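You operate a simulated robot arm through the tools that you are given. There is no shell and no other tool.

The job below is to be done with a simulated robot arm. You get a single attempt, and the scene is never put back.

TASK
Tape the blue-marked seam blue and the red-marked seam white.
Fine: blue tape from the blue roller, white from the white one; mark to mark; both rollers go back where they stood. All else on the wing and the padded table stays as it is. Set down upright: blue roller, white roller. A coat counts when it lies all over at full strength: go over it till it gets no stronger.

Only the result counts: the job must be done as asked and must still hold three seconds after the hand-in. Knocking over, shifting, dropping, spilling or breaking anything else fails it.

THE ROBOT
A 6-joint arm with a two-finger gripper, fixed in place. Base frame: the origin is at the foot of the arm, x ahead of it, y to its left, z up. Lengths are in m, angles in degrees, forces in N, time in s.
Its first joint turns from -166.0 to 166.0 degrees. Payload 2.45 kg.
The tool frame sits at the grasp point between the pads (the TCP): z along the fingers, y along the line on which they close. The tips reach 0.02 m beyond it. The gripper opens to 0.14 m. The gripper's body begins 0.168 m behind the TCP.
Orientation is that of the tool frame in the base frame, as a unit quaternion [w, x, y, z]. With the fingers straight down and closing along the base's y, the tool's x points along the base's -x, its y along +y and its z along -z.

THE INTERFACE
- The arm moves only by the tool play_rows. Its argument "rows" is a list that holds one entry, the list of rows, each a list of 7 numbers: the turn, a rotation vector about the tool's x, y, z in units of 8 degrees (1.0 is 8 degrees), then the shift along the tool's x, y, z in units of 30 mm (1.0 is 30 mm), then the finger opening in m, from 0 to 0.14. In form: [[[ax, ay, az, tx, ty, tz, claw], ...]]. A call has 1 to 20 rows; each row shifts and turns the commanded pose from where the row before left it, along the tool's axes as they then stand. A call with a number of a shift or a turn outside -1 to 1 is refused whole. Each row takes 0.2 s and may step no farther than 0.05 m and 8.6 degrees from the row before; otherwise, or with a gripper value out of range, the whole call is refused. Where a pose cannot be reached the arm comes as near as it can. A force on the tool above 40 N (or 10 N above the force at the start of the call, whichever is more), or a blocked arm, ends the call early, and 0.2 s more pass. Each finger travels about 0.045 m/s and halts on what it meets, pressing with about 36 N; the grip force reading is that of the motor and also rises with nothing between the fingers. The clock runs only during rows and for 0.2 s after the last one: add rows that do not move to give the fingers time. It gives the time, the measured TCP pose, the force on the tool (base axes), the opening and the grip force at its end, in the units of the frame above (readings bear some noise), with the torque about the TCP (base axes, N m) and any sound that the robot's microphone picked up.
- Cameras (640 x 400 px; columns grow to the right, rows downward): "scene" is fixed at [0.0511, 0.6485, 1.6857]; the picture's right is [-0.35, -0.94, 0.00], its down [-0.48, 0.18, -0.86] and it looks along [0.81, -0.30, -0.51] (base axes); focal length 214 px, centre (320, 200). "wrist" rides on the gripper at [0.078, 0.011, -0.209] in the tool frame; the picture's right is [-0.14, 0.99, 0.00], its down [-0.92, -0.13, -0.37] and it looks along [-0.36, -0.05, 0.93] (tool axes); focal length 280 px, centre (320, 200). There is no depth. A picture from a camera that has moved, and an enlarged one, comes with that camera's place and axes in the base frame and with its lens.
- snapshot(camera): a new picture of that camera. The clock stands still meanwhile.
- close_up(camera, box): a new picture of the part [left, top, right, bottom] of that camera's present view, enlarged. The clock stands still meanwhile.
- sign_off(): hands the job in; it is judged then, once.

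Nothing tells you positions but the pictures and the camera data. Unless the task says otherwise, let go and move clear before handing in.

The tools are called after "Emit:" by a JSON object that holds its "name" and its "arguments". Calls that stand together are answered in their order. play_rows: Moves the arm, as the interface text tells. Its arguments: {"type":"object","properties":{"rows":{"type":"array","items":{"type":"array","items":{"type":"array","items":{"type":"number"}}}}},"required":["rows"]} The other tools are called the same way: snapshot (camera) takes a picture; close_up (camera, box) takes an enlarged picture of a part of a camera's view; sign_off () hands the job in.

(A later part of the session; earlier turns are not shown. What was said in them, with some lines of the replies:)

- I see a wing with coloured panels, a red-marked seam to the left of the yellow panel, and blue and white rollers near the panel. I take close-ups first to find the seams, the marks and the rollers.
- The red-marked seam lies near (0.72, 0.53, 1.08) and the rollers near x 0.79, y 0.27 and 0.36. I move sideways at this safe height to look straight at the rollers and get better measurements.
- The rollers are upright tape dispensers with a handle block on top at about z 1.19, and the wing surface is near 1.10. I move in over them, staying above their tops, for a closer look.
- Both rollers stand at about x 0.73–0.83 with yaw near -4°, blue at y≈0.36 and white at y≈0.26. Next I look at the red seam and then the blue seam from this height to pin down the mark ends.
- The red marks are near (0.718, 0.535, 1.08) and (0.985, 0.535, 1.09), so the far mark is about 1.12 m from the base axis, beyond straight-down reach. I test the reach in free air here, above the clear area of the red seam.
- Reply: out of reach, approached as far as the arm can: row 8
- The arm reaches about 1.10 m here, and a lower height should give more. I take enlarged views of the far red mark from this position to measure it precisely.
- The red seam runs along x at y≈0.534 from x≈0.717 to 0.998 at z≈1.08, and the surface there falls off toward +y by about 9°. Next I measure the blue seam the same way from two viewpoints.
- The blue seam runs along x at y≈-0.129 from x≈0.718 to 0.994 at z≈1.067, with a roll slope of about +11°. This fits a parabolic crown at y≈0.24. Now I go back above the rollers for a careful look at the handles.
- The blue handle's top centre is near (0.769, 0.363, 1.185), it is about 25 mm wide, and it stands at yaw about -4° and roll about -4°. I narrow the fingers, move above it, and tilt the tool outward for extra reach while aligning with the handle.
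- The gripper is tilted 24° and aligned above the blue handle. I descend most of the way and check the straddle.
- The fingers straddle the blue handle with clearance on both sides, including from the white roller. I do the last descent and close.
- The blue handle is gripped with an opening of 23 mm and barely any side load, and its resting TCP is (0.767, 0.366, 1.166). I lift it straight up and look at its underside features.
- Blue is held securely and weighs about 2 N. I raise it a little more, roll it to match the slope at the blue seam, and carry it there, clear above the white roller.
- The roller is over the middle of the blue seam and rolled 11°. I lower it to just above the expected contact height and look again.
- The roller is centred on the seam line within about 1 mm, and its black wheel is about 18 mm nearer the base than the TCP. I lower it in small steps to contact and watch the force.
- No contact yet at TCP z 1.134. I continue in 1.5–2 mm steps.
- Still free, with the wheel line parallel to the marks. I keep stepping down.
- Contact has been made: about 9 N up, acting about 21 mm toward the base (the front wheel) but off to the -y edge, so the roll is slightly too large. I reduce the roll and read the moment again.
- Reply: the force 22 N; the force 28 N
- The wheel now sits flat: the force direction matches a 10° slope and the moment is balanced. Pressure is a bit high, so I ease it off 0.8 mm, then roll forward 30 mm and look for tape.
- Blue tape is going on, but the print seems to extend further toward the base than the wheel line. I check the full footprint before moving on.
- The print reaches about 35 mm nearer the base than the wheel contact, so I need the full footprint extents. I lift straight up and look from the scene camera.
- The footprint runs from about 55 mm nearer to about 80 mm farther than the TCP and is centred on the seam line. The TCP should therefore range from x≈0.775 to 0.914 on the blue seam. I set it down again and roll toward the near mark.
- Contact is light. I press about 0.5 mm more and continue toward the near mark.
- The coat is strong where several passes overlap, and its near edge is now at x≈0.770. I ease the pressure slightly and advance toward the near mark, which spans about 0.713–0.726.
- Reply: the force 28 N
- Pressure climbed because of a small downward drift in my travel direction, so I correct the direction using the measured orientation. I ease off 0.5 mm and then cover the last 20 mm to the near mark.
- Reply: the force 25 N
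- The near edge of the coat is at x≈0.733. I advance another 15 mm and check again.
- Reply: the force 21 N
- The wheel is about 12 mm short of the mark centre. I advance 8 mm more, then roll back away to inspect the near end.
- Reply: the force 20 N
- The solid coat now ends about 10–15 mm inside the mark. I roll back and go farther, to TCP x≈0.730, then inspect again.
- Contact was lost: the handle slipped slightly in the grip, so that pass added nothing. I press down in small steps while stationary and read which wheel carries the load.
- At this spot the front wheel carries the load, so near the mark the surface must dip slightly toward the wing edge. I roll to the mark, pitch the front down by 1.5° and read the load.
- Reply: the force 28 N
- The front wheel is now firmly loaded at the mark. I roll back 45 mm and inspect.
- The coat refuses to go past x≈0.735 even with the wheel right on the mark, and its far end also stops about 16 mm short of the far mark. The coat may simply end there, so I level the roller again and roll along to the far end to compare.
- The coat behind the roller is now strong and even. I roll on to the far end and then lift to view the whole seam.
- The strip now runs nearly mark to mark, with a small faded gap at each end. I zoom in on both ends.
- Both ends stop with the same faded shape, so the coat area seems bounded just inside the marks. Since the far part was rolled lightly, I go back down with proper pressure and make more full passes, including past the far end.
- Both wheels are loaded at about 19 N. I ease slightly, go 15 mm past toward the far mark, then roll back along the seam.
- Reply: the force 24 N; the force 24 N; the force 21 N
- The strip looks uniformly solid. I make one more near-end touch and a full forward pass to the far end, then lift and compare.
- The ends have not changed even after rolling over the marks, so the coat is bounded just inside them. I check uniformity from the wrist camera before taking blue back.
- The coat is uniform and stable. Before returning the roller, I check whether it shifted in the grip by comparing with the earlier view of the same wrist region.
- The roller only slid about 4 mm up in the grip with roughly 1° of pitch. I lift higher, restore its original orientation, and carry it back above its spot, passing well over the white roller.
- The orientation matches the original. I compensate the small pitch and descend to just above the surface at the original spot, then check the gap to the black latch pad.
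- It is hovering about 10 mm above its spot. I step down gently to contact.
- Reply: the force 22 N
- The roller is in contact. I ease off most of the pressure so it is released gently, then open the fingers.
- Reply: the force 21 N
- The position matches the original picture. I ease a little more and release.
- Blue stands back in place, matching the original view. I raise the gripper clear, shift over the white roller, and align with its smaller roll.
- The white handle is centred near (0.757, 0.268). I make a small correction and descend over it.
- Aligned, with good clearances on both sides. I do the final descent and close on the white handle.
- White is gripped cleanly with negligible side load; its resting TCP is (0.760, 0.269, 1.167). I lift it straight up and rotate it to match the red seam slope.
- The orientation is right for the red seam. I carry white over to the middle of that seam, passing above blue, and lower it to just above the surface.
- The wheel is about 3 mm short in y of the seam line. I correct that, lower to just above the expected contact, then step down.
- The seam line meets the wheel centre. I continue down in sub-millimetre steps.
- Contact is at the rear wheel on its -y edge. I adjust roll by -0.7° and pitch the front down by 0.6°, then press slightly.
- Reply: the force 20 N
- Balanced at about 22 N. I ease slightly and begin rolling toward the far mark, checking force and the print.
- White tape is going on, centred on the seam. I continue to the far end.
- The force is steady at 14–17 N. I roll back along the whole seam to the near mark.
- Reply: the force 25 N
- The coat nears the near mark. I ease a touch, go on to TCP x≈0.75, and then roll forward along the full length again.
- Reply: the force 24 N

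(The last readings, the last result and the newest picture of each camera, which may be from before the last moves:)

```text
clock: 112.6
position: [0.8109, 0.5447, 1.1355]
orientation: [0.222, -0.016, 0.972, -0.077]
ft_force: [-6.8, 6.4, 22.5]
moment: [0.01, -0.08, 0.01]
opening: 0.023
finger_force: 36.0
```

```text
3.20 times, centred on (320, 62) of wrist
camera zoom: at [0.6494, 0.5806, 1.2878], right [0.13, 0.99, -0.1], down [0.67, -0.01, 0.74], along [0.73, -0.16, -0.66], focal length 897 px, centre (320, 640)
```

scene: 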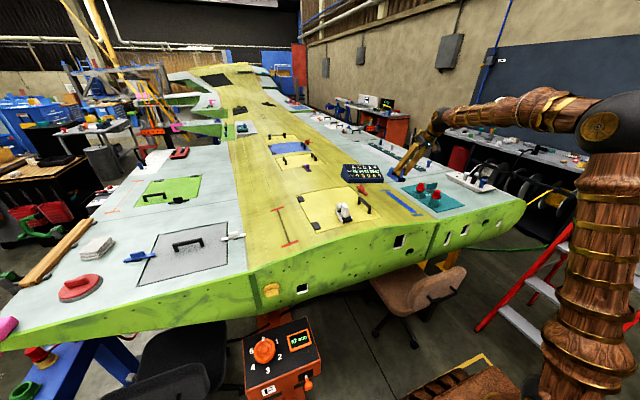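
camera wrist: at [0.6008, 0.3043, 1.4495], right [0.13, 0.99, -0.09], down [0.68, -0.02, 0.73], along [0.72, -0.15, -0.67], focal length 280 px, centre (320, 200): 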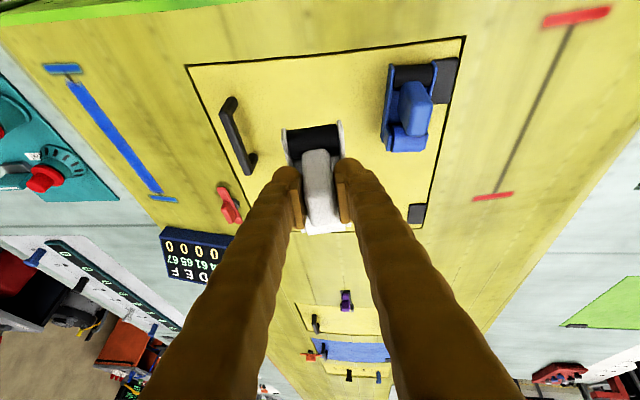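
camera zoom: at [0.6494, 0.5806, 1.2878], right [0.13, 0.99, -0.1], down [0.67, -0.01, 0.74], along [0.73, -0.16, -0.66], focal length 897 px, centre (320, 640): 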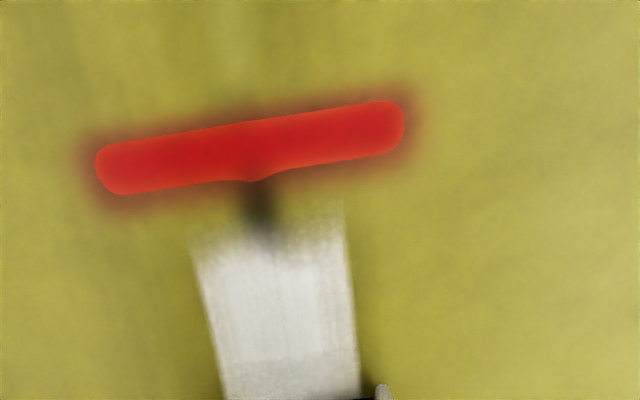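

The near end stops in the same way as on the blue seam. I continue forward along the full length to the far end.

Emit:
{"name": "play_rows", "arguments": {"rows": [[[0, 0, 0, -0.0043, -0.0016, -0.009, 0.0], [0, 0, 0, -0.451, 0.0015, 0.216, 0.0], [0, 0, 0, -0.451, 0.0015, 0.216, 0.0], [0, 0, 0, -0.451, 0.0015, 0.216, 0.0], [0, 0, 0, -0.451, 0.0015, 0.216, 0.0], [0, 0, 0, 0, 0, 0, 0.0]]]}}

Emit:
{"name": "play_rows", "arguments": {"rows": [[[0, 0, 0, -0.451, 0.0015, 0.216, 0.0], [0, 0, 0, -0.451, 0.0015, 0.216, 0.0], [0, 0, 0, -0.451, 0.0015, 0.216, 0.0], [0, 0, 0, -0.451, 0.0015, 0.216, 0.0], [0, 0, 0, -0.2, 0.0007, 0.096, 0.0], [0, 0, 0, 0, 0, 0, 0.0]]]}}

Emit:
{"name": "close_up", "arguments": {"camera": "wrist", "box": [220, 0, 420, 125]}}

```text
clock: 114.0
position: [0.8718, 0.5454, 1.1379]
orientation: [0.22, -0.017, 0.972, -0.077]
ft_force: [-0.3, -0.1, -1.1]
moment: [0.01, 0.03, -0.01]
opening: 0.0229
finger_force: 36.3
```

```text
clock: 115.4
position: [0.9378, 0.5461, 1.1368]
orientation: [0.22, -0.017, 0.972, -0.077]
ft_force: [0.6, -0.3, -1.8]
moment: [-0.02, 0.05, 0.01]
opening: 0.0226
finger_force: 35.8
```

```text
3.20 times, centred on (320, 62) of wrist
camera zoom: at [0.7771, 0.5816, 1.2883], right [0.13, 0.99, -0.1], down [0.67, -0.01, 0.74], along [0.73, -0.16, -0.67], focal length 897 px, centre (320, 640)
```

zoom: 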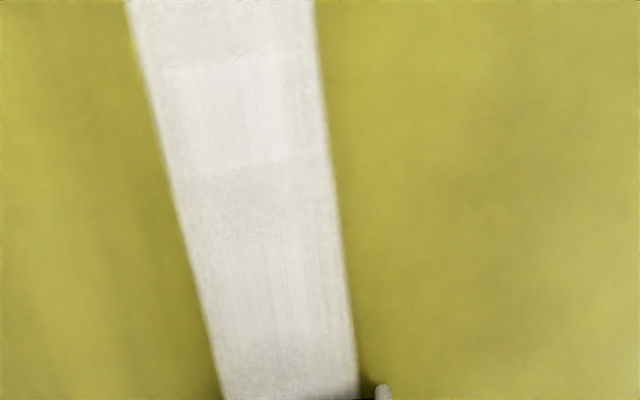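

Contact was lost on this pass, and the strip still shows slightly weaker patches, so more pressed passes are needed. I press down again here and roll back.

Emit:
{"name": "play_rows", "arguments": {"rows": [[[0, 0, 0, 0.0142, 0.0053, 0.0297, 0.0], [0, 0, 0, 0, 0, 0, 0.0]]]}}

Emit:
{"name": "play_rows", "arguments": {"rows": [[[0, 0, 0, 0.0071, 0.0026, 0.0148, 0.0], [0, 0, 0, 0, 0, 0, 0.0]]]}}

Emit:
{"name": "play_rows", "arguments": {"rows": [[[0, 0, 0, 0.0071, 0.0026, 0.0148, 0.0], [0, 0, 0, 0, 0, 0, 0.0]]]}}

```text
clock: 116.0
position: [0.938, 0.5456, 1.1373]
orientation: [0.221, -0.017, 0.972, -0.077]
ft_force: [1.7, 1.9, 3.7]
moment: [-0.07, 0.13, -0.03]
opening: 0.0227
finger_force: 36.4
```

```text
clock: 116.6
position: [0.9372, 0.5452, 1.137]
orientation: [0.221, -0.016, 0.972, -0.078]
ft_force: [5.5, 2.7, 10.6]
moment: [-0.06, 0.19, 0.03]
opening: 0.0227
finger_force: 36.0
```

```text
clock: 117.2
position: [0.9365, 0.5452, 1.1368]
orientation: [0.221, -0.017, 0.972, -0.077]
ft_force: [7.8, 4.0, 18.7]
moment: [-0.03, -0.05, -0.02]
opening: 0.0227
finger_force: 36.3
```

Emit:
{"name": "play_rows", "arguments": {"rows": [[[0, 0, 0, 0.451, -0.0015, -0.216, 0.0], [0, 0, 0, 0.451, -0.0015, -0.216, 0.0], [0, 0, 0, 0.451, -0.0015, -0.216, 0.0], [0, 0, 0, 0.451, -0.0015, -0.216, 0.0], [0, 0, 0, 0.451, -0.0015, -0.216, 0.0], [0, 0, 0, 0.451, -0.0015, -0.216, 0.0], [0, 0, 0, 0, 0, 0, 0.0]]]}}

Emit:
{"name": "play_rows", "arguments": {"rows": [[[0, 0, 0, 0.451, -0.0015, -0.216, 0.0], [0, 0, 0, 0.451, -0.0015, -0.216, 0.0], [0, 0, 0, 0.451, -0.0015, -0.216, 0.0], [0, 0, 0, 0.451, -0.0015, -0.216, 0.0], [0, 0, 0, 0.451, -0.0015, -0.216, 0.0], [0, 0, 0, 0.451, -0.0015, -0.216, 0.0], [0, 0, 0, 0, 0, 0, 0.0]]]}}

Emit:
{"name": "close_up", "arguments": {"camera": "scene", "box": [262, 195, 326, 235]}}

```text
clock: 118.8
position: [0.8478, 0.546, 1.1352]
orientation: [0.219, -0.017, 0.973, -0.077]
ft_force: [-1.4, 1.2, 7.2]
moment: [0.01, 0.07, 0.0]
opening: 0.023
finger_force: 36.1
```

```text
clock: 120.4
position: [0.7579, 0.5447, 1.1359]
orientation: [0.22, -0.017, 0.972, -0.077]
ft_force: [6.5, 3.5, 21.8]
moment: [-0.01, -0.29, 0.04]
opening: 0.0228
finger_force: 36.0
```

```text
10.00 times, centred on (294, 215) of scene
camera zoom: at [0.0511, 0.6485, 1.6857], right [-0.35, -0.94, 0.0], down [-0.48, 0.18, -0.86], along [0.81, -0.3, -0.51], focal length 2145 px, centre (580, 50)
```

zoom: 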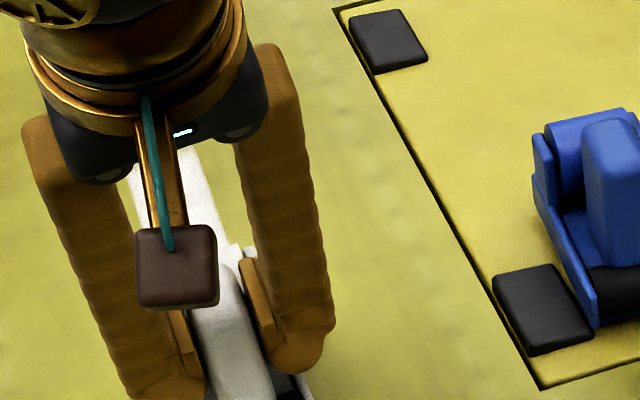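

Another forward pass, monitoring the force and pressing as needed.

Emit:
{"name": "play_rows", "arguments": {"rows": [[[0, 0, 0, 0.3, -0.001, -0.144, 0.0], [0, 0, 0, -0.451, 0.0015, 0.216, 0.0], [0, 0, 0, -0.451, 0.0015, 0.216, 0.0], [0, 0, 0, -0.451, 0.0015, 0.216, 0.0], [0, 0, 0, -0.451, 0.0015, 0.216, 0.0], [0, 0, 0, 0, 0, 0, 0.0]]]}}

Emit:
{"name": "play_rows", "arguments": {"rows": [[[0, 0, 0, 0.0043, 0.0016, 0.009, 0.0], [0, 0, 0, -0.451, 0.0015, 0.216, 0.0], [0, 0, 0, -0.451, 0.0015, 0.216, 0.0], [0, 0, 0, -0.451, 0.0015, 0.216, 0.0], [0, 0, 0, 0, 0, 0, 0.0]]]}}

Emit:
{"name": "play_rows", "arguments": {"rows": [[[0, 0, 0, 0.0043, 0.0016, 0.009, 0.0], [0, 0, 0, -0.451, 0.0015, 0.216, 0.0], [0, 0, 0, -0.451, 0.0015, 0.216, 0.0], [0, 0, 0, -0.451, 0.0015, 0.216, 0.0], [0, 0, 0, 0, 0, 0, 0.0]]]}}

```text
clock: 121.8
position: [0.8087, 0.5471, 1.1346]
orientation: [0.22, -0.016, 0.972, -0.077]
ft_force: [-6.4, 3.0, 16.0]
moment: [0.0, 0.0, 0.05]
opening: 0.0229
finger_force: 35.9
```

```text
clock: 123.0
position: [0.8543, 0.545, 1.1343]
orientation: [0.22, -0.016, 0.972, -0.077]
ft_force: [-9.4, 3.6, 22.6]
moment: [0.04, -0.02, 0.04]
opening: 0.0229
finger_force: 36.1
```

```text
clock: 124.2
position: [0.8966, 0.545, 1.1356]
orientation: [0.22, -0.017, 0.972, -0.078]
ft_force: [-8.0, 5.5, 25.7]
moment: [-0.02, -0.3, 0.08]
opening: 0.0228
finger_force: 36.2
```

Emit:
{"name": "play_rows", "arguments": {"rows": [[[0, 0, 0, -0.451, 0.0015, 0.216, 0.0], [0, 0, 0, -0.451, 0.0015, 0.216, 0.0], [0, 0, 0, -0.4, 0.0013, 0.192, 0.0], [0, 0, 0, 0, 0, 0, 0.0]]]}}

Emit:
{"name": "play_rows", "arguments": {"rows": [[[0, 0, 0, -0.213, -0.08, -0.445, 0.0], [0, 0, 0, -0.427, -0.159, -0.89, 0.0], [0, 0, 0, -0.427, -0.159, -0.89, 0.0], [0, 0, 0, -0.427, -0.159, -0.89, 0.0], [0, 0, 0, 0, 0, 0, 0.0]]]}}

Emit:
{"name": "close_up", "arguments": {"camera": "scene", "box": [264, 198, 320, 233]}}

Emit:
{"name": "close_up", "arguments": {"camera": "scene", "box": [264, 212, 320, 247]}}

Emit:
{"name": "close_up", "arguments": {"camera": "wrist", "box": [220, 0, 420, 125]}}

```text
clock: 125.2
position: [0.9406, 0.545, 1.1337]
orientation: [0.221, -0.016, 0.972, -0.076]
ft_force: [-8.7, 2.5, 22.5]
moment: [-0.01, 0.1, -0.03]
opening: 0.023
finger_force: 36.9
```

```text
clock: 126.4
position: [0.9412, 0.547, 1.2386]
orientation: [0.22, -0.017, 0.972, -0.077]
ft_force: [-0.5, -0.2, -2.3]
moment: [0.01, 0.02, -0.03]
opening: 0.0227
finger_force: 36.5
```

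```text
11.43 times, centred on (292, 216) of scene
camera zoom: at [0.0511, 0.6485, 1.6857], right [-0.35, -0.94, 0.0], down [-0.48, 0.18, -0.86], along [0.81, -0.3, -0.51], focal length 2451 px, centre (640, 23)
```

zoom: 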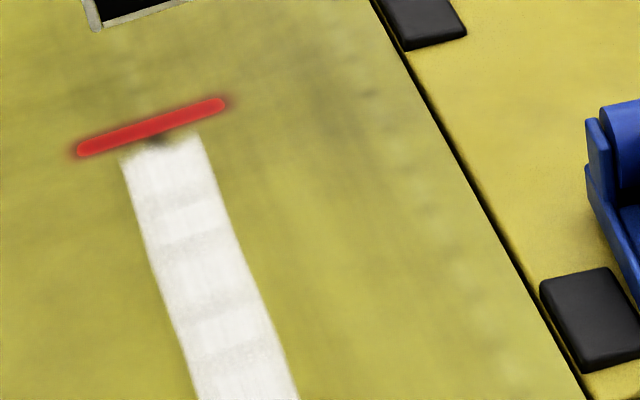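

```text
11.43 times, centred on (292, 230) of scene
camera zoom: at [0.0511, 0.6485, 1.6857], right [-0.35, -0.94, 0.0], down [-0.48, 0.18, -0.86], along [0.81, -0.3, -0.51], focal length 2451 px, centre (640, -137)
```

zoom: 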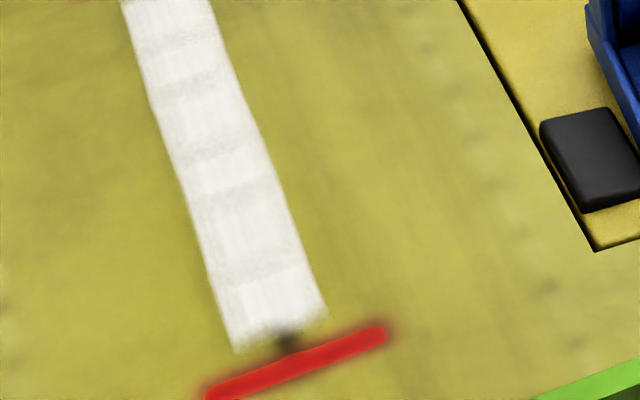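

```text
3.20 times, centred on (320, 62) of wrist
camera zoom: at [0.7801, 0.5825, 1.3901], right [0.13, 0.99, -0.1], down [0.67, -0.01, 0.74], along [0.73, -0.16, -0.67], focal length 897 px, centre (320, 640)
```

zoom: 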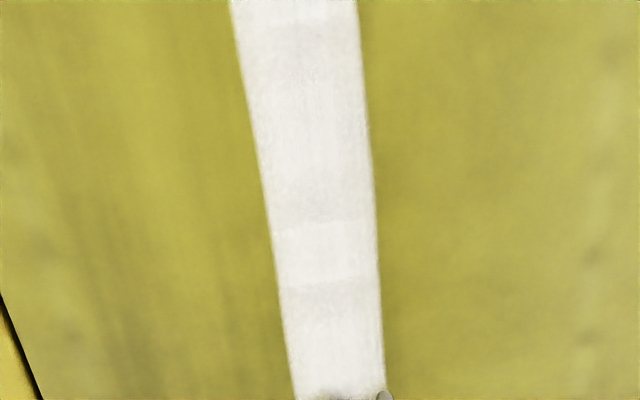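

The white strip shows faint bands that may be texture or weaker coverage. I go over it again with steady pressure and compare.

Emit:
{"name": "play_rows", "arguments": {"rows": [[[0, 0, 0, 0.427, 0.159, 0.89, 0.0], [0, 0, 0, 0.427, 0.159, 0.89, 0.0], [0, 0, 0, 0.427, 0.159, 0.89, 0.0], [0, 0, 0, 0.213, 0.08, 0.445, 0.0], [0, 0, 0, 0, 0, 0, 0.0]]]}}

Emit:
{"name": "play_rows", "arguments": {"rows": [[[0, 0, 0, 0.27, -0.001, -0.13, 0.0], [0, 0, 0, 0.27, -0.001, -0.13, 0.0], [0, 0, 0, 0.27, -0.001, -0.13, 0.0], [0, 0, 0, 0.27, -0.001, -0.13, 0.0], [0, 0, 0, 0.27, -0.001, -0.13, 0.0], [0, 0, 0, 0, 0, 0, 0.0]]]}}

```text
clock: 127.6
position: [0.9413, 0.546, 1.1354]
orientation: [0.219, -0.017, 0.972, -0.077]
ft_force: [0.7, -0.7, -1.3]
moment: [-0.02, 0.02, 0.0]
opening: 0.0228
finger_force: 35.7
```

```text
clock: 129.0
position: [0.8966, 0.5452, 1.1325]
orientation: [0.22, -0.017, 0.972, -0.076]
ft_force: [0.2, 0.1, -1.8]
moment: [0.01, 0.05, -0.03]
opening: 0.0228
finger_force: 36.0
```

Emit:
{"name": "play_rows", "arguments": {"rows": [[[0, 0, 0, 0.0142, 0.0053, 0.0297, 0.0], [0, 0, 0, 0, 0, 0, 0.0]]]}}

Emit:
{"name": "play_rows", "arguments": {"rows": [[[0, 0, 0, 0.0071, 0.0026, 0.0148, 0.0], [0, 0, 0, 0, 0, 0, 0.0]]]}}

Emit:
{"name": "play_rows", "arguments": {"rows": [[[0, 0, 0, 0.0071, 0.0026, 0.0148, 0.0], [0, 0, 0, 0, 0, 0, 0.0]]]}}

```text
clock: 129.6
position: [0.8953, 0.5441, 1.1331]
orientation: [0.219, -0.017, 0.972, -0.077]
ft_force: [0.4, -0.3, -2.0]
moment: [-0.01, 0.06, 0.01]
opening: 0.0227
finger_force: 35.9
```

```text
clock: 130.2
position: [0.8959, 0.5452, 1.1321]
orientation: [0.22, -0.017, 0.972, -0.077]
ft_force: [-0.8, 3.6, 3.2]
moment: [-0.01, 0.1, 0.0]
opening: 0.0227
finger_force: 35.8
```

```text
clock: 130.8
position: [0.8958, 0.545, 1.1323]
orientation: [0.22, -0.017, 0.972, -0.078]
ft_force: [-3.9, 2.1, 10.4]
moment: [-0.02, 0.1, 0.02]
opening: 0.0229
finger_force: 36.2
```

Contact is re-established at about 12 N. I roll forward to the far end and then slowly back.

Emit:
{"name": "play_rows", "arguments": {"rows": [[[0, 0, 0, -0.301, 0.001, 0.144, 0.0], [0, 0, 0, -0.301, 0.001, 0.144, 0.0], [0, 0, 0, -0.301, 0.001, 0.144, 0.0], [0, 0, 0, -0.301, 0.001, 0.144, 0.0], [0, 0, 0, 0, 0, 0, 0.0]]]}}

Emit:
{"name": "play_rows", "arguments": {"rows": [[[0, 0, 0, 0.301, -0.001, -0.144, 0.0], [0, 0, 0, 0.301, -0.001, -0.144, 0.0], [0, 0, 0, 0.301, -0.001, -0.144, 0.0], [0, 0, 0, 0.301, -0.001, -0.144, 0.0], [0, 0, 0, 0.301, -0.001, -0.144, 0.0], [0, 0, 0, 0.301, -0.001, -0.144, 0.0], [0, 0, 0, 0, 0, 0, 0.0]]]}}

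Emit:
{"name": "play_rows", "arguments": {"rows": [[[0, 0, 0, 0.301, -0.001, -0.144, 0.0], [0, 0, 0, 0.301, -0.001, -0.144, 0.0], [0, 0, 0, 0.301, -0.001, -0.144, 0.0], [0, 0, 0, 0.301, -0.001, -0.144, 0.0], [0, 0, 0, 0.301, -0.001, -0.144, 0.0], [0, 0, 0, 0.301, -0.001, -0.144, 0.0], [0, 0, 0, 0, 0, 0, 0.0]]]}}

Emit:
{"name": "play_rows", "arguments": {"rows": [[[0, 0, 0, 0.301, -0.001, -0.144, 0.0], [0, 0, 0, 0.301, -0.001, -0.144, 0.0], [0, 0, 0, 0.301, -0.001, -0.144, 0.0], [0, 0, 0, 0.301, -0.001, -0.144, 0.0], [0, 0, 0, 0.301, -0.001, -0.144, 0.0], [0, 0, 0, 0.301, -0.001, -0.144, 0.0], [0, 0, 0, 0, 0, 0, 0.0]]]}}

```text
clock: 132.0
position: [0.9358, 0.5469, 1.1329]
orientation: [0.22, -0.017, 0.972, -0.077]
ft_force: [-4.5, 2.5, 15.8]
moment: [0.06, -0.13, 0.01]
opening: 0.0227
finger_force: 35.3
```

```text
clock: 133.6
position: [0.8746, 0.5439, 1.1331]
orientation: [0.221, -0.016, 0.972, -0.078]
ft_force: [5.8, 2.4, 24.2]
moment: [-0.01, -0.05, 0.01]
opening: 0.0228
finger_force: 36.1
```

```text
clock: 135.2
position: [0.8178, 0.5452, 1.1316]
orientation: [0.22, -0.017, 0.972, -0.077]
ft_force: [0.3, 1.2, 10.1]
moment: [-0.02, 0.0, 0.03]
opening: 0.0229
finger_force: 36.1
```

```text
clock: 136.8
position: [0.7565, 0.5464, 1.1321]
orientation: [0.22, -0.017, 0.972, -0.077]
ft_force: [3.6, 0.4, 7.2]
moment: [-0.01, -0.08, 0.02]
opening: 0.0228
finger_force: 36.4
```

That was a steady pass. I add a forward pass with slight extra pressure.

Emit:
{"name": "play_rows", "arguments": {"rows": [[[0, 0, 0, 0.0071, 0.0026, 0.0148, 0.0], [0, 0, 0, 0.2, -0.0007, -0.096, 0.0], [0, 0, 0, -0.301, 0.001, 0.144, 0.0], [0, 0, 0, -0.301, 0.001, 0.144, 0.0], [0, 0, 0, -0.301, 0.001, 0.144, 0.0], [0, 0, 0, -0.301, 0.001, 0.144, 0.0], [0, 0, 0, -0.301, 0.001, 0.144, 0.0], [0, 0, 0, -0.301, 0.001, 0.144, 0.0], [0, 0, 0, 0, 0, 0, 0.0]]]}}

Emit:
{"name": "play_rows", "arguments": {"rows": [[[0, 0, 0, -0.301, 0.001, 0.144, 0.0], [0, 0, 0, -0.301, 0.001, 0.144, 0.0], [0, 0, 0, -0.301, 0.001, 0.144, 0.0], [0, 0, 0, -0.301, 0.001, 0.144, 0.0], [0, 0, 0, -0.301, 0.001, 0.144, 0.0], [0, 0, 0, -0.301, 0.001, 0.144, 0.0], [0, 0, 0, 0, 0, 0, 0.0]]]}}

Emit:
{"name": "play_rows", "arguments": {"rows": [[[0, 0, 0, 0.0043, 0.0016, 0.009, 0.0], [0, 0, 0, -0.301, 0.001, 0.144, 0.0], [0, 0, 0, -0.301, 0.001, 0.144, 0.0], [0, 0, 0, -0.301, 0.001, 0.144, 0.0], [0, 0, 0, -0.301, 0.001, 0.144, 0.0], [0, 0, 0, -0.301, 0.001, 0.144, 0.0], [0, 0, 0, -0.301, 0.001, 0.144, 0.0], [0, 0, 0, -0.2, 0.0007, 0.096, 0.0], [0, 0, 0, 0, 0, 0, 0.0]]]}}

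Emit:
{"name": "close_up", "arguments": {"camera": "wrist", "box": [220, 0, 420, 125]}}

```text
clock: 138.8
position: [0.81, 0.5463, 1.1311]
orientation: [0.22, -0.017, 0.972, -0.078]
ft_force: [-8.9, 5.4, 22.4]
moment: [-0.01, -0.13, 0.06]
opening: 0.0228
finger_force: 36.5
```

```text
clock: 140.4
position: [0.8701, 0.546, 1.1306]
orientation: [0.221, -0.016, 0.972, -0.077]
ft_force: [-8.8, 3.9, 21.8]
moment: [0.0, -0.05, -0.02]
opening: 0.0228
finger_force: 35.9
```

```text
clock: 142.4
position: [0.935, 0.5459, 1.1312]
orientation: [0.22, -0.016, 0.972, -0.077]
ft_force: [-5.1, 2.1, 11.8]
moment: [-0.03, 0.11, -0.03]
opening: 0.0229
finger_force: 35.5
```

```text
3.20 times, centred on (320, 62) of wrist
camera zoom: at [0.7743, 0.5813, 1.2832], right [0.13, 0.99, -0.1], down [0.67, -0.01, 0.74], along [0.73, -0.16, -0.66], focal length 897 px, centre (320, 640)
```

zoom: 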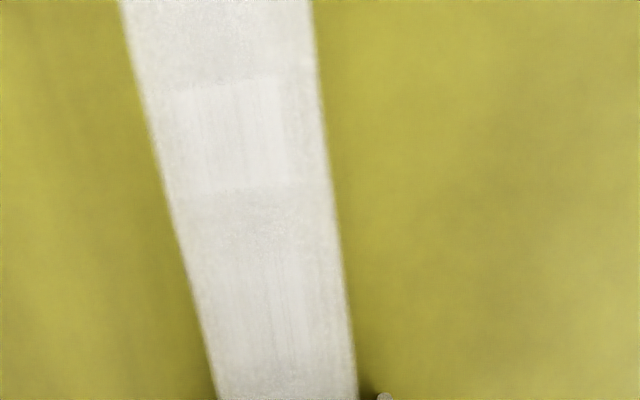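

The band pattern is unchanged after two more full passes, so it is texture and the coat is saturated. I lift and compare the whole strip.

Emit:
{"name": "play_rows", "arguments": {"rows": [[[0, 0, 0, -0.213, -0.08, -0.445, 0.0], [0, 0, 0, -0.427, -0.159, -0.89, 0.0], [0, 0, 0, -0.427, -0.159, -0.89, 0.0], [0, 0, 0, -0.427, -0.159, -0.89, 0.0], [0, 0, 0, -0.427, -0.159, -0.89, 0.0], [0, 0, 0, -0.427, -0.159, -0.89, 0.0], [0, 0, 0, -0.427, -0.159, -0.89, 0.0], [0, 0, 0, 0, 0, 0, 0.0]]]}}

Emit:
{"name": "close_up", "arguments": {"camera": "scene", "box": [264, 198, 320, 233]}}

Emit:
{"name": "close_up", "arguments": {"camera": "scene", "box": [264, 212, 320, 247]}}

Emit:
{"name": "close_up", "arguments": {"camera": "wrist", "box": [240, 60, 400, 160]}}

```text
clock: 144.2
position: [0.9357, 0.5451, 1.3264]
orientation: [0.22, -0.016, 0.972, -0.078]
ft_force: [0.7, -0.4, -2.0]
moment: [0.03, 0.03, -0.01]
opening: 0.0229
finger_force: 35.7
```

```text
11.43 times, centred on (292, 216) of scene
camera zoom: at [0.0511, 0.6485, 1.6857], right [-0.35, -0.94, 0.0], down [-0.48, 0.18, -0.86], along [0.81, -0.3, -0.51], focal length 2451 px, centre (640, 23)
```

zoom: 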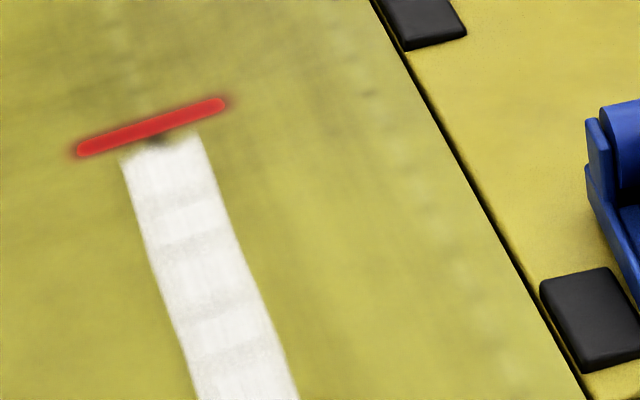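

```text
11.43 times, centred on (292, 230) of scene
camera zoom: at [0.0511, 0.6485, 1.6857], right [-0.35, -0.94, 0.0], down [-0.48, 0.18, -0.86], along [0.81, -0.3, -0.51], focal length 2451 px, centre (640, -137)
```

zoom: 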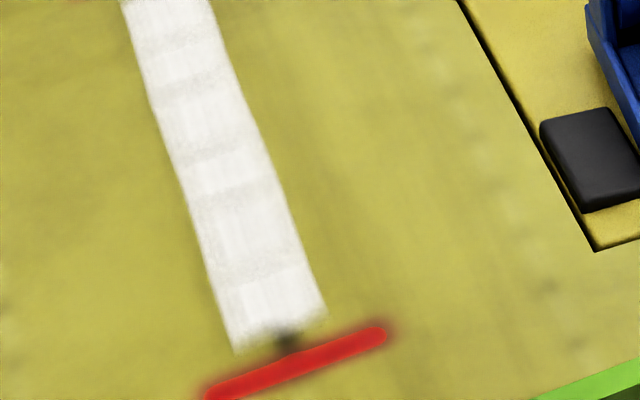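

```text
4.00 times, centred on (320, 110) of wrist
camera zoom: at [0.7752, 0.5801, 1.4785], right [0.13, 0.99, -0.1], down [0.67, -0.01, 0.74], along [0.73, -0.16, -0.67], focal length 1122 px, centre (320, 560)
```

zoom: 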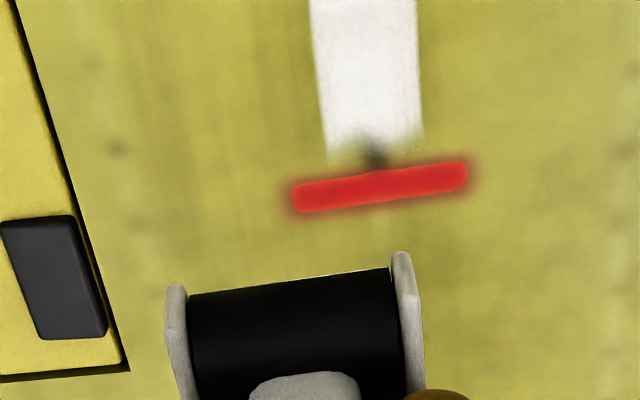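

The strip is identical to before the extra passes, so the coat is complete. I rotate white back to its standing orientation and carry it above its original spot.

Emit:
{"name": "play_rows", "arguments": {"rows": [[[-0.364, 0.038, 0.427, 0, 0, 0, 0.0], [-0.364, 0.038, 0.427, 0, 0, 0, 0.0], [0, 0, 0, 0, 0, 0, 0.0]]]}}

Emit:
{"name": "play_rows", "arguments": {"rows": [[[0, 0, 0, 0.469, -0.869, -0.123, 0.0], [0, 0, 0, 0.469, -0.869, -0.123, 0.0], [0, 0, 0, 0.469, -0.869, -0.123, 0.0], [0, 0, 0, 0.469, -0.869, -0.123, 0.0], [0, 0, 0, 0.469, -0.869, -0.123, 0.0], [0, 0, 0, 0.469, -0.869, -0.123, 0.0], [0, 0, 0, 0.469, -0.869, -0.123, 0.0], [0, 0, 0, 0.469, -0.869, -0.123, 0.0], [0, 0, 0, 0.469, -0.869, -0.123, 0.0], [0, 0, 0, 0.469, -0.869, -0.123, 0.0], [0, 0, 0, 0.469, -0.869, -0.123, 0.0], [0, 0, 0, 0, 0, 0, 0.0], [0, 0, 0, 0, 0, 0, 0.0]]]}}

Emit:
{"name": "snapshot", "arguments": {"camera": "wrist"}}

```text
clock: 145.0
position: [0.9356, 0.5441, 1.3255]
orientation: [0.217, 0.031, 0.976, -0.015]
ft_force: [-0.2, 0.0, -2.1]
moment: [0.0, 0.08, -0.03]
opening: 0.0229
finger_force: 35.6
```

```text
clock: 147.8
position: [0.76, 0.2679, 1.3016]
orientation: [0.219, 0.03, 0.975, -0.015]
ft_force: [-0.5, 0.2, -1.6]
moment: [-0.01, 0.05, 0.01]
opening: 0.0228
finger_force: 36.0
```

```text
taken
camera wrist: at [0.6013, 0.2928, 1.4573], right [0.19, 0.98, 0.04], down [0.67, -0.16, 0.73], along [0.72, -0.11, -0.68], focal length 280 px, centre (320, 200)
```

wrist: 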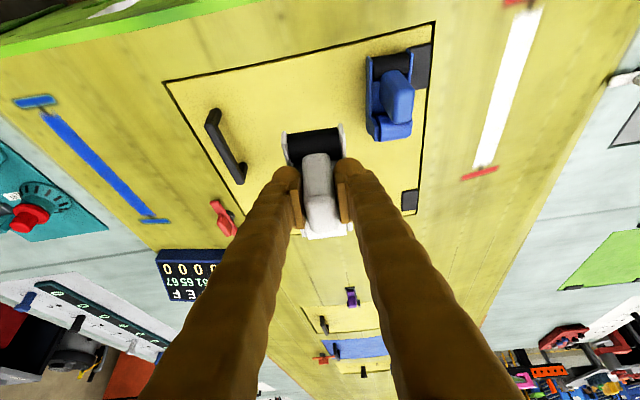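

White is above its spot with the right orientation. I descend to just above the surface.

Emit:
{"name": "play_rows", "arguments": {"rows": [[[0, 0, 0, 0.372, 0.018, 0.78, 0.0], [0, 0, 0, 0.372, 0.018, 0.78, 0.0], [0, 0, 0, 0.372, 0.018, 0.78, 0.0], [0, 0, 0, 0.372, 0.018, 0.78, 0.0], [0, 0, 0, 0.372, 0.018, 0.78, 0.0], [0, 0, 0, 0, 0, 0, 0.0], [0, 0, 0, 0, 0, 0, 0.0]]]}}

Emit:
{"name": "play_rows", "arguments": {"rows": [[[0, 0, 0, 0.072, 0.002, 0.15, 0.0], [0, 0, 0, 0, 0, 0, 0.0]]]}}

Emit:
{"name": "play_rows", "arguments": {"rows": [[[0, 0, 0, 0.0287, 0.001, 0.06, 0.0], [0, 0, 0, 0, 0, 0, 0.0]]]}}

Emit:
{"name": "play_rows", "arguments": {"rows": [[[0, 0, 0, 0.0143, 0.0005, 0.03, 0.0], [0, 0, 0, 0, 0, 0, 0.0]]]}}

```text
clock: 149.4
position: [0.759, 0.2695, 1.1721]
orientation: [0.218, 0.03, 0.975, -0.015]
ft_force: [0.1, 0.1, -1.0]
moment: [0.02, 0.05, 0.01]
opening: 0.0227
finger_force: 36.1
```

```text
clock: 150.0
position: [0.7598, 0.2685, 1.1674]
orientation: [0.218, 0.031, 0.975, -0.015]
ft_force: [-0.7, -0.9, -3.1]
moment: [0.0, 0.05, 0.05]
opening: 0.023
finger_force: 36.2
```

```text
clock: 150.6
position: [0.7596, 0.2685, 1.1662]
orientation: [0.218, 0.031, 0.975, -0.014]
ft_force: [-0.5, -0.3, -2.4]
moment: [0.02, 0.07, -0.03]
opening: 0.0227
finger_force: 36.2
```

```text
clock: 151.2
position: [0.7598, 0.2701, 1.1639]
orientation: [0.218, 0.031, 0.975, -0.014]
ft_force: [-0.2, -0.1, -2.0]
moment: [0.0, 0.05, 0.0]
opening: 0.0227
finger_force: 35.4
```

Emit:
{"name": "play_rows", "arguments": {"rows": [[[0, 0, 0, 0.0143, 0.0005, 0.03, 0.0], [0, 0, 0, 0, 0, 0, 0.0]]]}}

Emit:
{"name": "play_rows", "arguments": {"rows": [[[0, 0, 0, 0.0143, 0.0005, 0.03, 0.0], [0, 0, 0, 0, 0, 0, 0.0]]]}}

Emit:
{"name": "play_rows", "arguments": {"rows": [[[0, 0, 0, 0.0143, 0.0005, 0.03, 0.0], [0, 0, 0, 0, 0, 0, 0.0]]]}}

```text
clock: 151.8
position: [0.7598, 0.2688, 1.1628]
orientation: [0.217, 0.03, 0.976, -0.014]
ft_force: [0.6, 0.8, -2.3]
moment: [0.02, 0.07, 0.03]
opening: 0.0227
finger_force: 36.6
```

```text
clock: 152.4
position: [0.7586, 0.2699, 1.1615]
orientation: [0.219, 0.031, 0.975, -0.015]
ft_force: [-0.2, 0.4, -1.5]
moment: [-0.04, 0.02, -0.03]
opening: 0.0224
finger_force: 36.0
```

```text
clock: 153.0
position: [0.759, 0.2697, 1.1607]
orientation: [0.219, 0.031, 0.975, -0.014]
ft_force: [-0.1, -0.2, 5.0]
moment: [-0.09, -0.41, 0.02]
opening: 0.023
finger_force: 35.9
```

White has touched down at z 1.161. I level it by half a degree and release gently.

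Emit:
{"name": "play_rows", "arguments": {"rows": [[[0, -0.07, 0, 0, 0, 0, 0.0], [0, 0, 0, 0, 0, 0, 0.0]]]}}

Emit:
{"name": "play_rows", "arguments": {"rows": [[[0, 0, 0, 0, 0, 0, 0.028], [0, 0, 0, 0, 0, 0, 0.04], [0, 0, 0, 0, 0, 0, 0.055], [0, 0, 0, 0, 0, 0, 0.07], [0, 0, 0, 0, 0, 0, 0.07], [0, 0, 0, 0, 0, 0, 0.07]]]}}

Emit:
{"name": "close_up", "arguments": {"camera": "wrist", "box": [220, 90, 420, 215]}}

Emit:
{"name": "close_up", "arguments": {"camera": "scene", "box": [304, 195, 352, 225]}}

```text
clock: 153.6
position: [0.7598, 0.2695, 1.1608]
orientation: [0.223, 0.031, 0.974, -0.016]
ft_force: [-2.6, -1.0, 7.3]
moment: [-0.18, 0.47, -0.02]
opening: 0.0229
finger_force: 35.7
```

```text
clock: 155.0
position: [0.7601, 0.2701, 1.1613]
orientation: [0.223, 0.031, 0.974, -0.015]
ft_force: [0.0, -1.3, 0.0]
moment: [0.0, -0.02, 0.01]
opening: 0.0703
finger_force: 0.1
```

```text
3.20 times, centred on (320, 152) of wrist
camera zoom: at [0.5989, 0.294, 1.315], right [0.19, 0.98, 0.05], down [0.66, -0.16, 0.73], along [0.73, -0.11, -0.68], focal length 897 px, centre (320, 352)
```

zoom: 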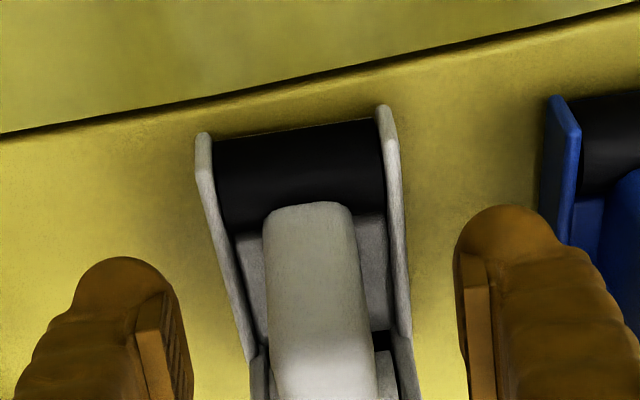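

```text
13.33 times, centred on (328, 210) of scene
camera zoom: at [0.0511, 0.6485, 1.6857], right [-0.35, -0.94, 0.0], down [-0.48, 0.18, -0.86], along [0.81, -0.3, -0.51], focal length 2860 px, centre (213, 67)
```

zoom: 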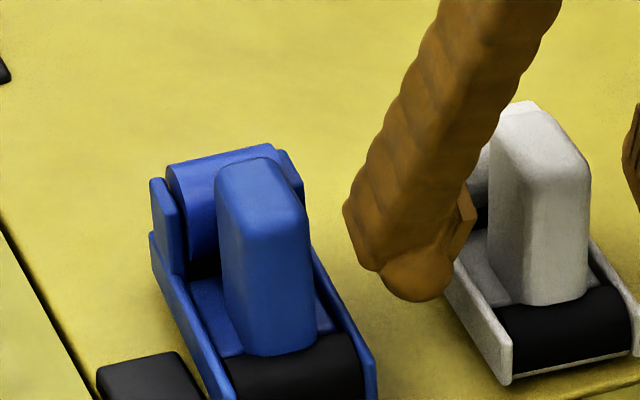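

White stands back at its place within about 2 mm. I raise the gripper straight up and clear, then check everything.

Emit:
{"name": "play_rows", "arguments": {"rows": [[[0, 0, 0, -0.435, -0.0136, -0.9, 0.07], [0, 0, 0, -0.435, -0.0136, -0.9, 0.07], [0, 0, 0, -0.435, -0.0136, -0.9, 0.07], [0, 0, 0, -0.435, -0.0136, -0.9, 0.07], [0, 0, 0, -0.435, -0.0136, -0.9, 0.07], [0, 0, 0, -0.435, -0.0136, -0.9, 0.07], [0, 0, 0, 0.5, 0, -0.8, 0.07], [0, 0, 0, 0.5, 0, -0.8, 0.07], [0, 0, 0, 0.5, 0, -0.8, 0.07], [0, 0, 0, 0, 0, 0, 0.07]]]}}

Emit:
{"name": "snapshot", "arguments": {"camera": "scene"}}

Emit:
{"name": "close_up", "arguments": {"camera": "scene", "box": [308, 195, 356, 225]}}

Emit:
{"name": "close_up", "arguments": {"camera": "scene", "box": [260, 160, 420, 260]}}

Emit:
{"name": "close_up", "arguments": {"camera": "scene", "box": [374, 180, 438, 220]}}

Emit:
{"name": "snapshot", "arguments": {"camera": "wrist"}}

```text
clock: 157.2
position: [0.6868, 0.274, 1.3868]
orientation: [0.223, 0.03, 0.974, -0.014]
ft_force: [0.9, 0.4, -0.2]
moment: [0.0, 0.03, -0.01]
opening: 0.07
finger_force: 0.1
```

```text
taken
```

scene: 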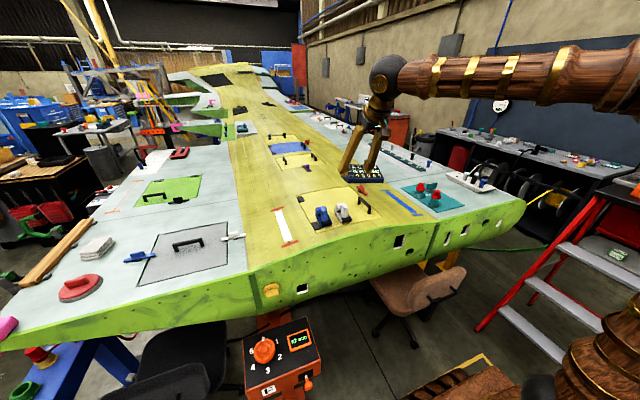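

```text
13.33 times, centred on (332, 210) of scene
camera zoom: at [0.0511, 0.6485, 1.6857], right [-0.35, -0.94, 0.0], down [-0.48, 0.18, -0.86], along [0.81, -0.3, -0.51], focal length 2860 px, centre (160, 67)
```

zoom: 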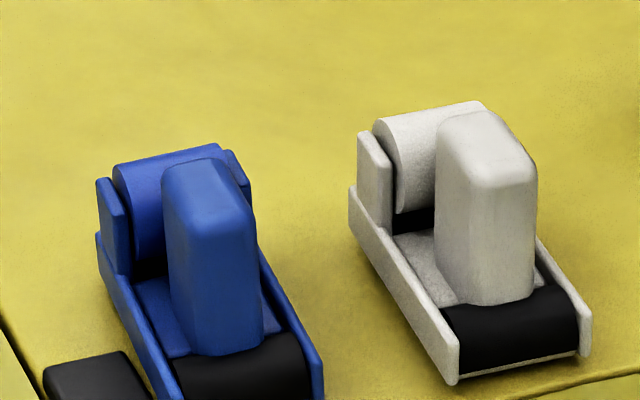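

```text
4.00 times, centred on (340, 210) of scene
camera zoom: at [0.0511, 0.6485, 1.6857], right [-0.35, -0.94, 0.0], down [-0.48, 0.18, -0.86], along [0.81, -0.3, -0.51], focal length 858 px, centre (240, 160)
```

zoom: 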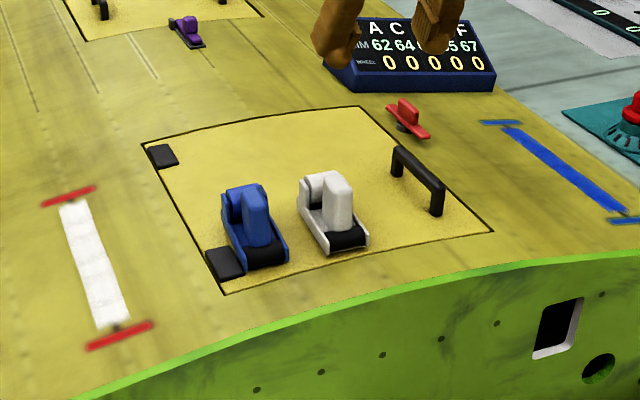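

```text
10.00 times, centred on (406, 200) of scene
camera zoom: at [0.0511, 0.6485, 1.6857], right [-0.35, -0.94, 0.0], down [-0.48, 0.18, -0.86], along [0.81, -0.3, -0.51], focal length 2145 px, centre (-540, 200)
```

zoom: 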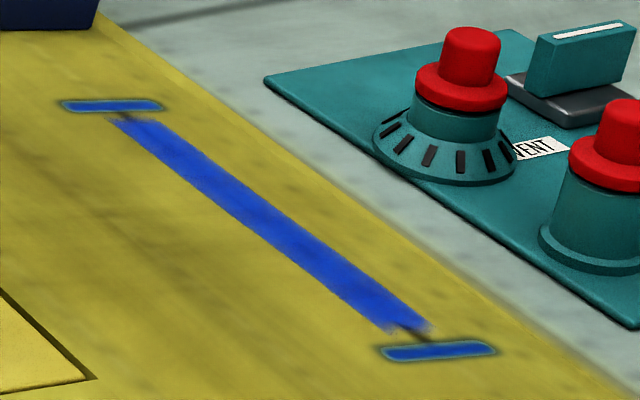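

```text
taken
camera wrist: at [0.527, 0.2986, 1.541], right [0.19, 0.98, 0.05], down [0.66, -0.16, 0.73], along [0.73, -0.11, -0.68], focal length 280 px, centre (320, 200)
```

wrist: 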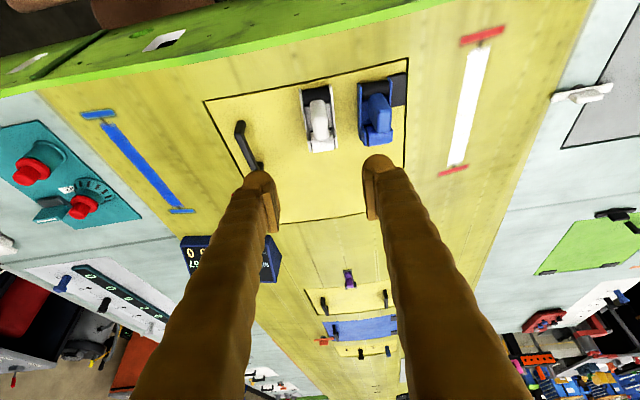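

Both rollers stand upright within about 2 mm of their original places, and both strips run mark to mark. I do a last uniformity check of the blue strip along its whole length.

Emit:
{"name": "close_up", "arguments": {"camera": "scene", "box": [382, 188, 402, 200]}}

Emit:
{"name": "close_up", "arguments": {"camera": "scene", "box": [398, 198, 418, 214]}}

Emit:
{"name": "close_up", "arguments": {"camera": "wrist", "box": [80, 100, 208, 220]}}

Emit:
{"name": "close_up", "arguments": {"camera": "wrist", "box": [420, 30, 540, 180]}}

```text
16.00 times, centred on (392, 194) of scene
camera zoom: at [0.0511, 0.6485, 1.6857], right [-0.35, -0.94, 0.0], down [-0.48, 0.18, -0.86], along [0.81, -0.3, -0.51], focal length 3432 px, centre (-832, 296)
```

zoom: 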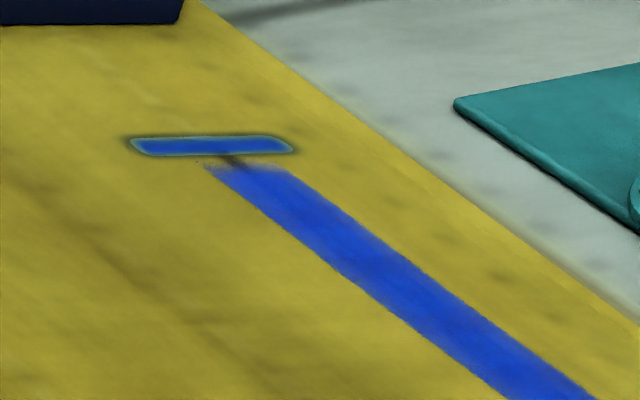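

```text
16.00 times, centred on (408, 206) of scene
camera zoom: at [0.0511, 0.6485, 1.6857], right [-0.35, -0.94, 0.0], down [-0.48, 0.18, -0.86], along [0.81, -0.3, -0.51], focal length 3432 px, centre (-1088, 104)
```

zoom: 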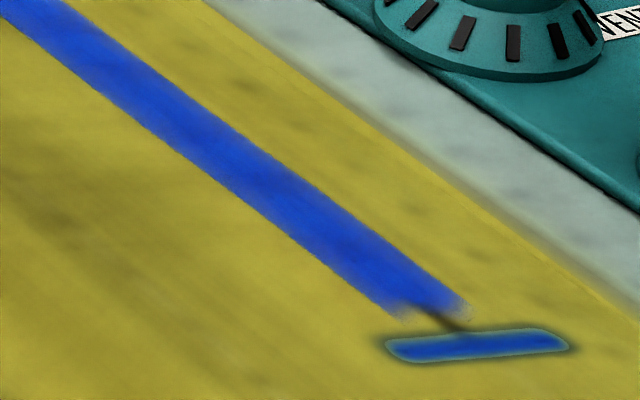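

```text
3.33 times, centred on (144, 160) of wrist
camera zoom: at [0.527, 0.2986, 1.541], right [0.19, 0.98, 0.05], down [0.66, -0.16, 0.73], along [0.73, -0.11, -0.68], focal length 935 px, centre (907, 333)
```

zoom: 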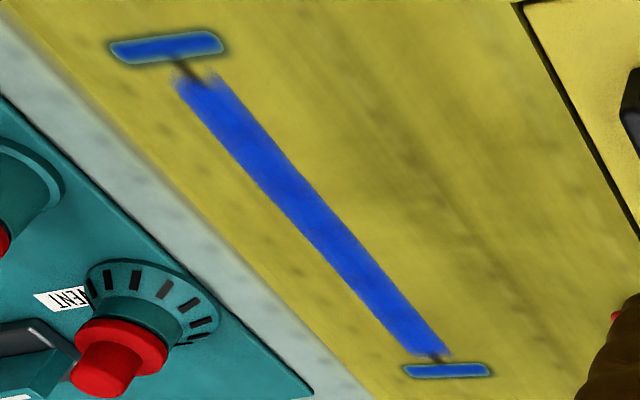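

```text
2.67 times, centred on (480, 105) of wrist
camera zoom: at [0.527, 0.2986, 1.541], right [0.19, 0.98, 0.05], down [0.66, -0.16, 0.73], along [0.73, -0.11, -0.68], focal length 748 px, centre (-107, 453)
```

zoom: 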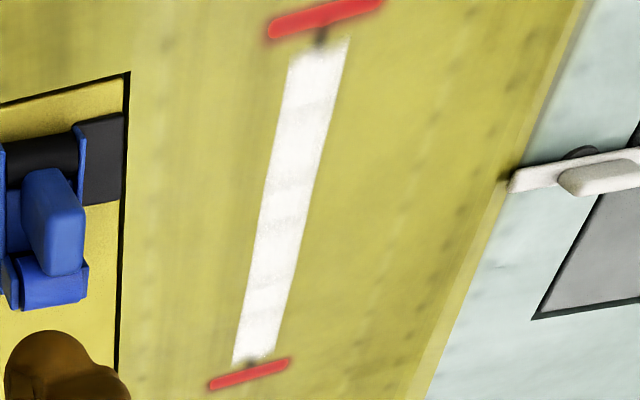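

Both strips are even and end the same way at both marks. The rollers stand upright in place, nothing else has moved, and the arm is clear, so I hand in.

Emit:
{"name": "sign_off", "arguments": {}}

```text
The job is handed in.
```

I taped both seams, set the rollers back upright, and handed the job in. I haven't seen the result of the judging.

- **Blue-marked seam:** it has blue tape from the blue roller. The coat looks solid and even, and it looked the same before and after the last passes. The final forward pass lost contact, so the last one at full pressure was the return pass before it.
- **Red-marked seam:** it has white tape from the white roller. Faint bands remain, but they did not change over two more full passes, so I took them as texture rather than weak coverage.
- **Ends of the strips:** both strips stop about 10–16 mm short of their marks, with a faded edge. On the blue seam I pressed the roller right up to and over the near mark, and the coat would not extend any further. I concluded the coat area is bounded there.
- **Rollers:** both stand within about 2 mm of where they started. Each slid a few millimetres in the gripper while pressing, which I allowed for when setting them down.

I saw nothing else on the wing moved, and the gripper was open and clear before the hand-in.
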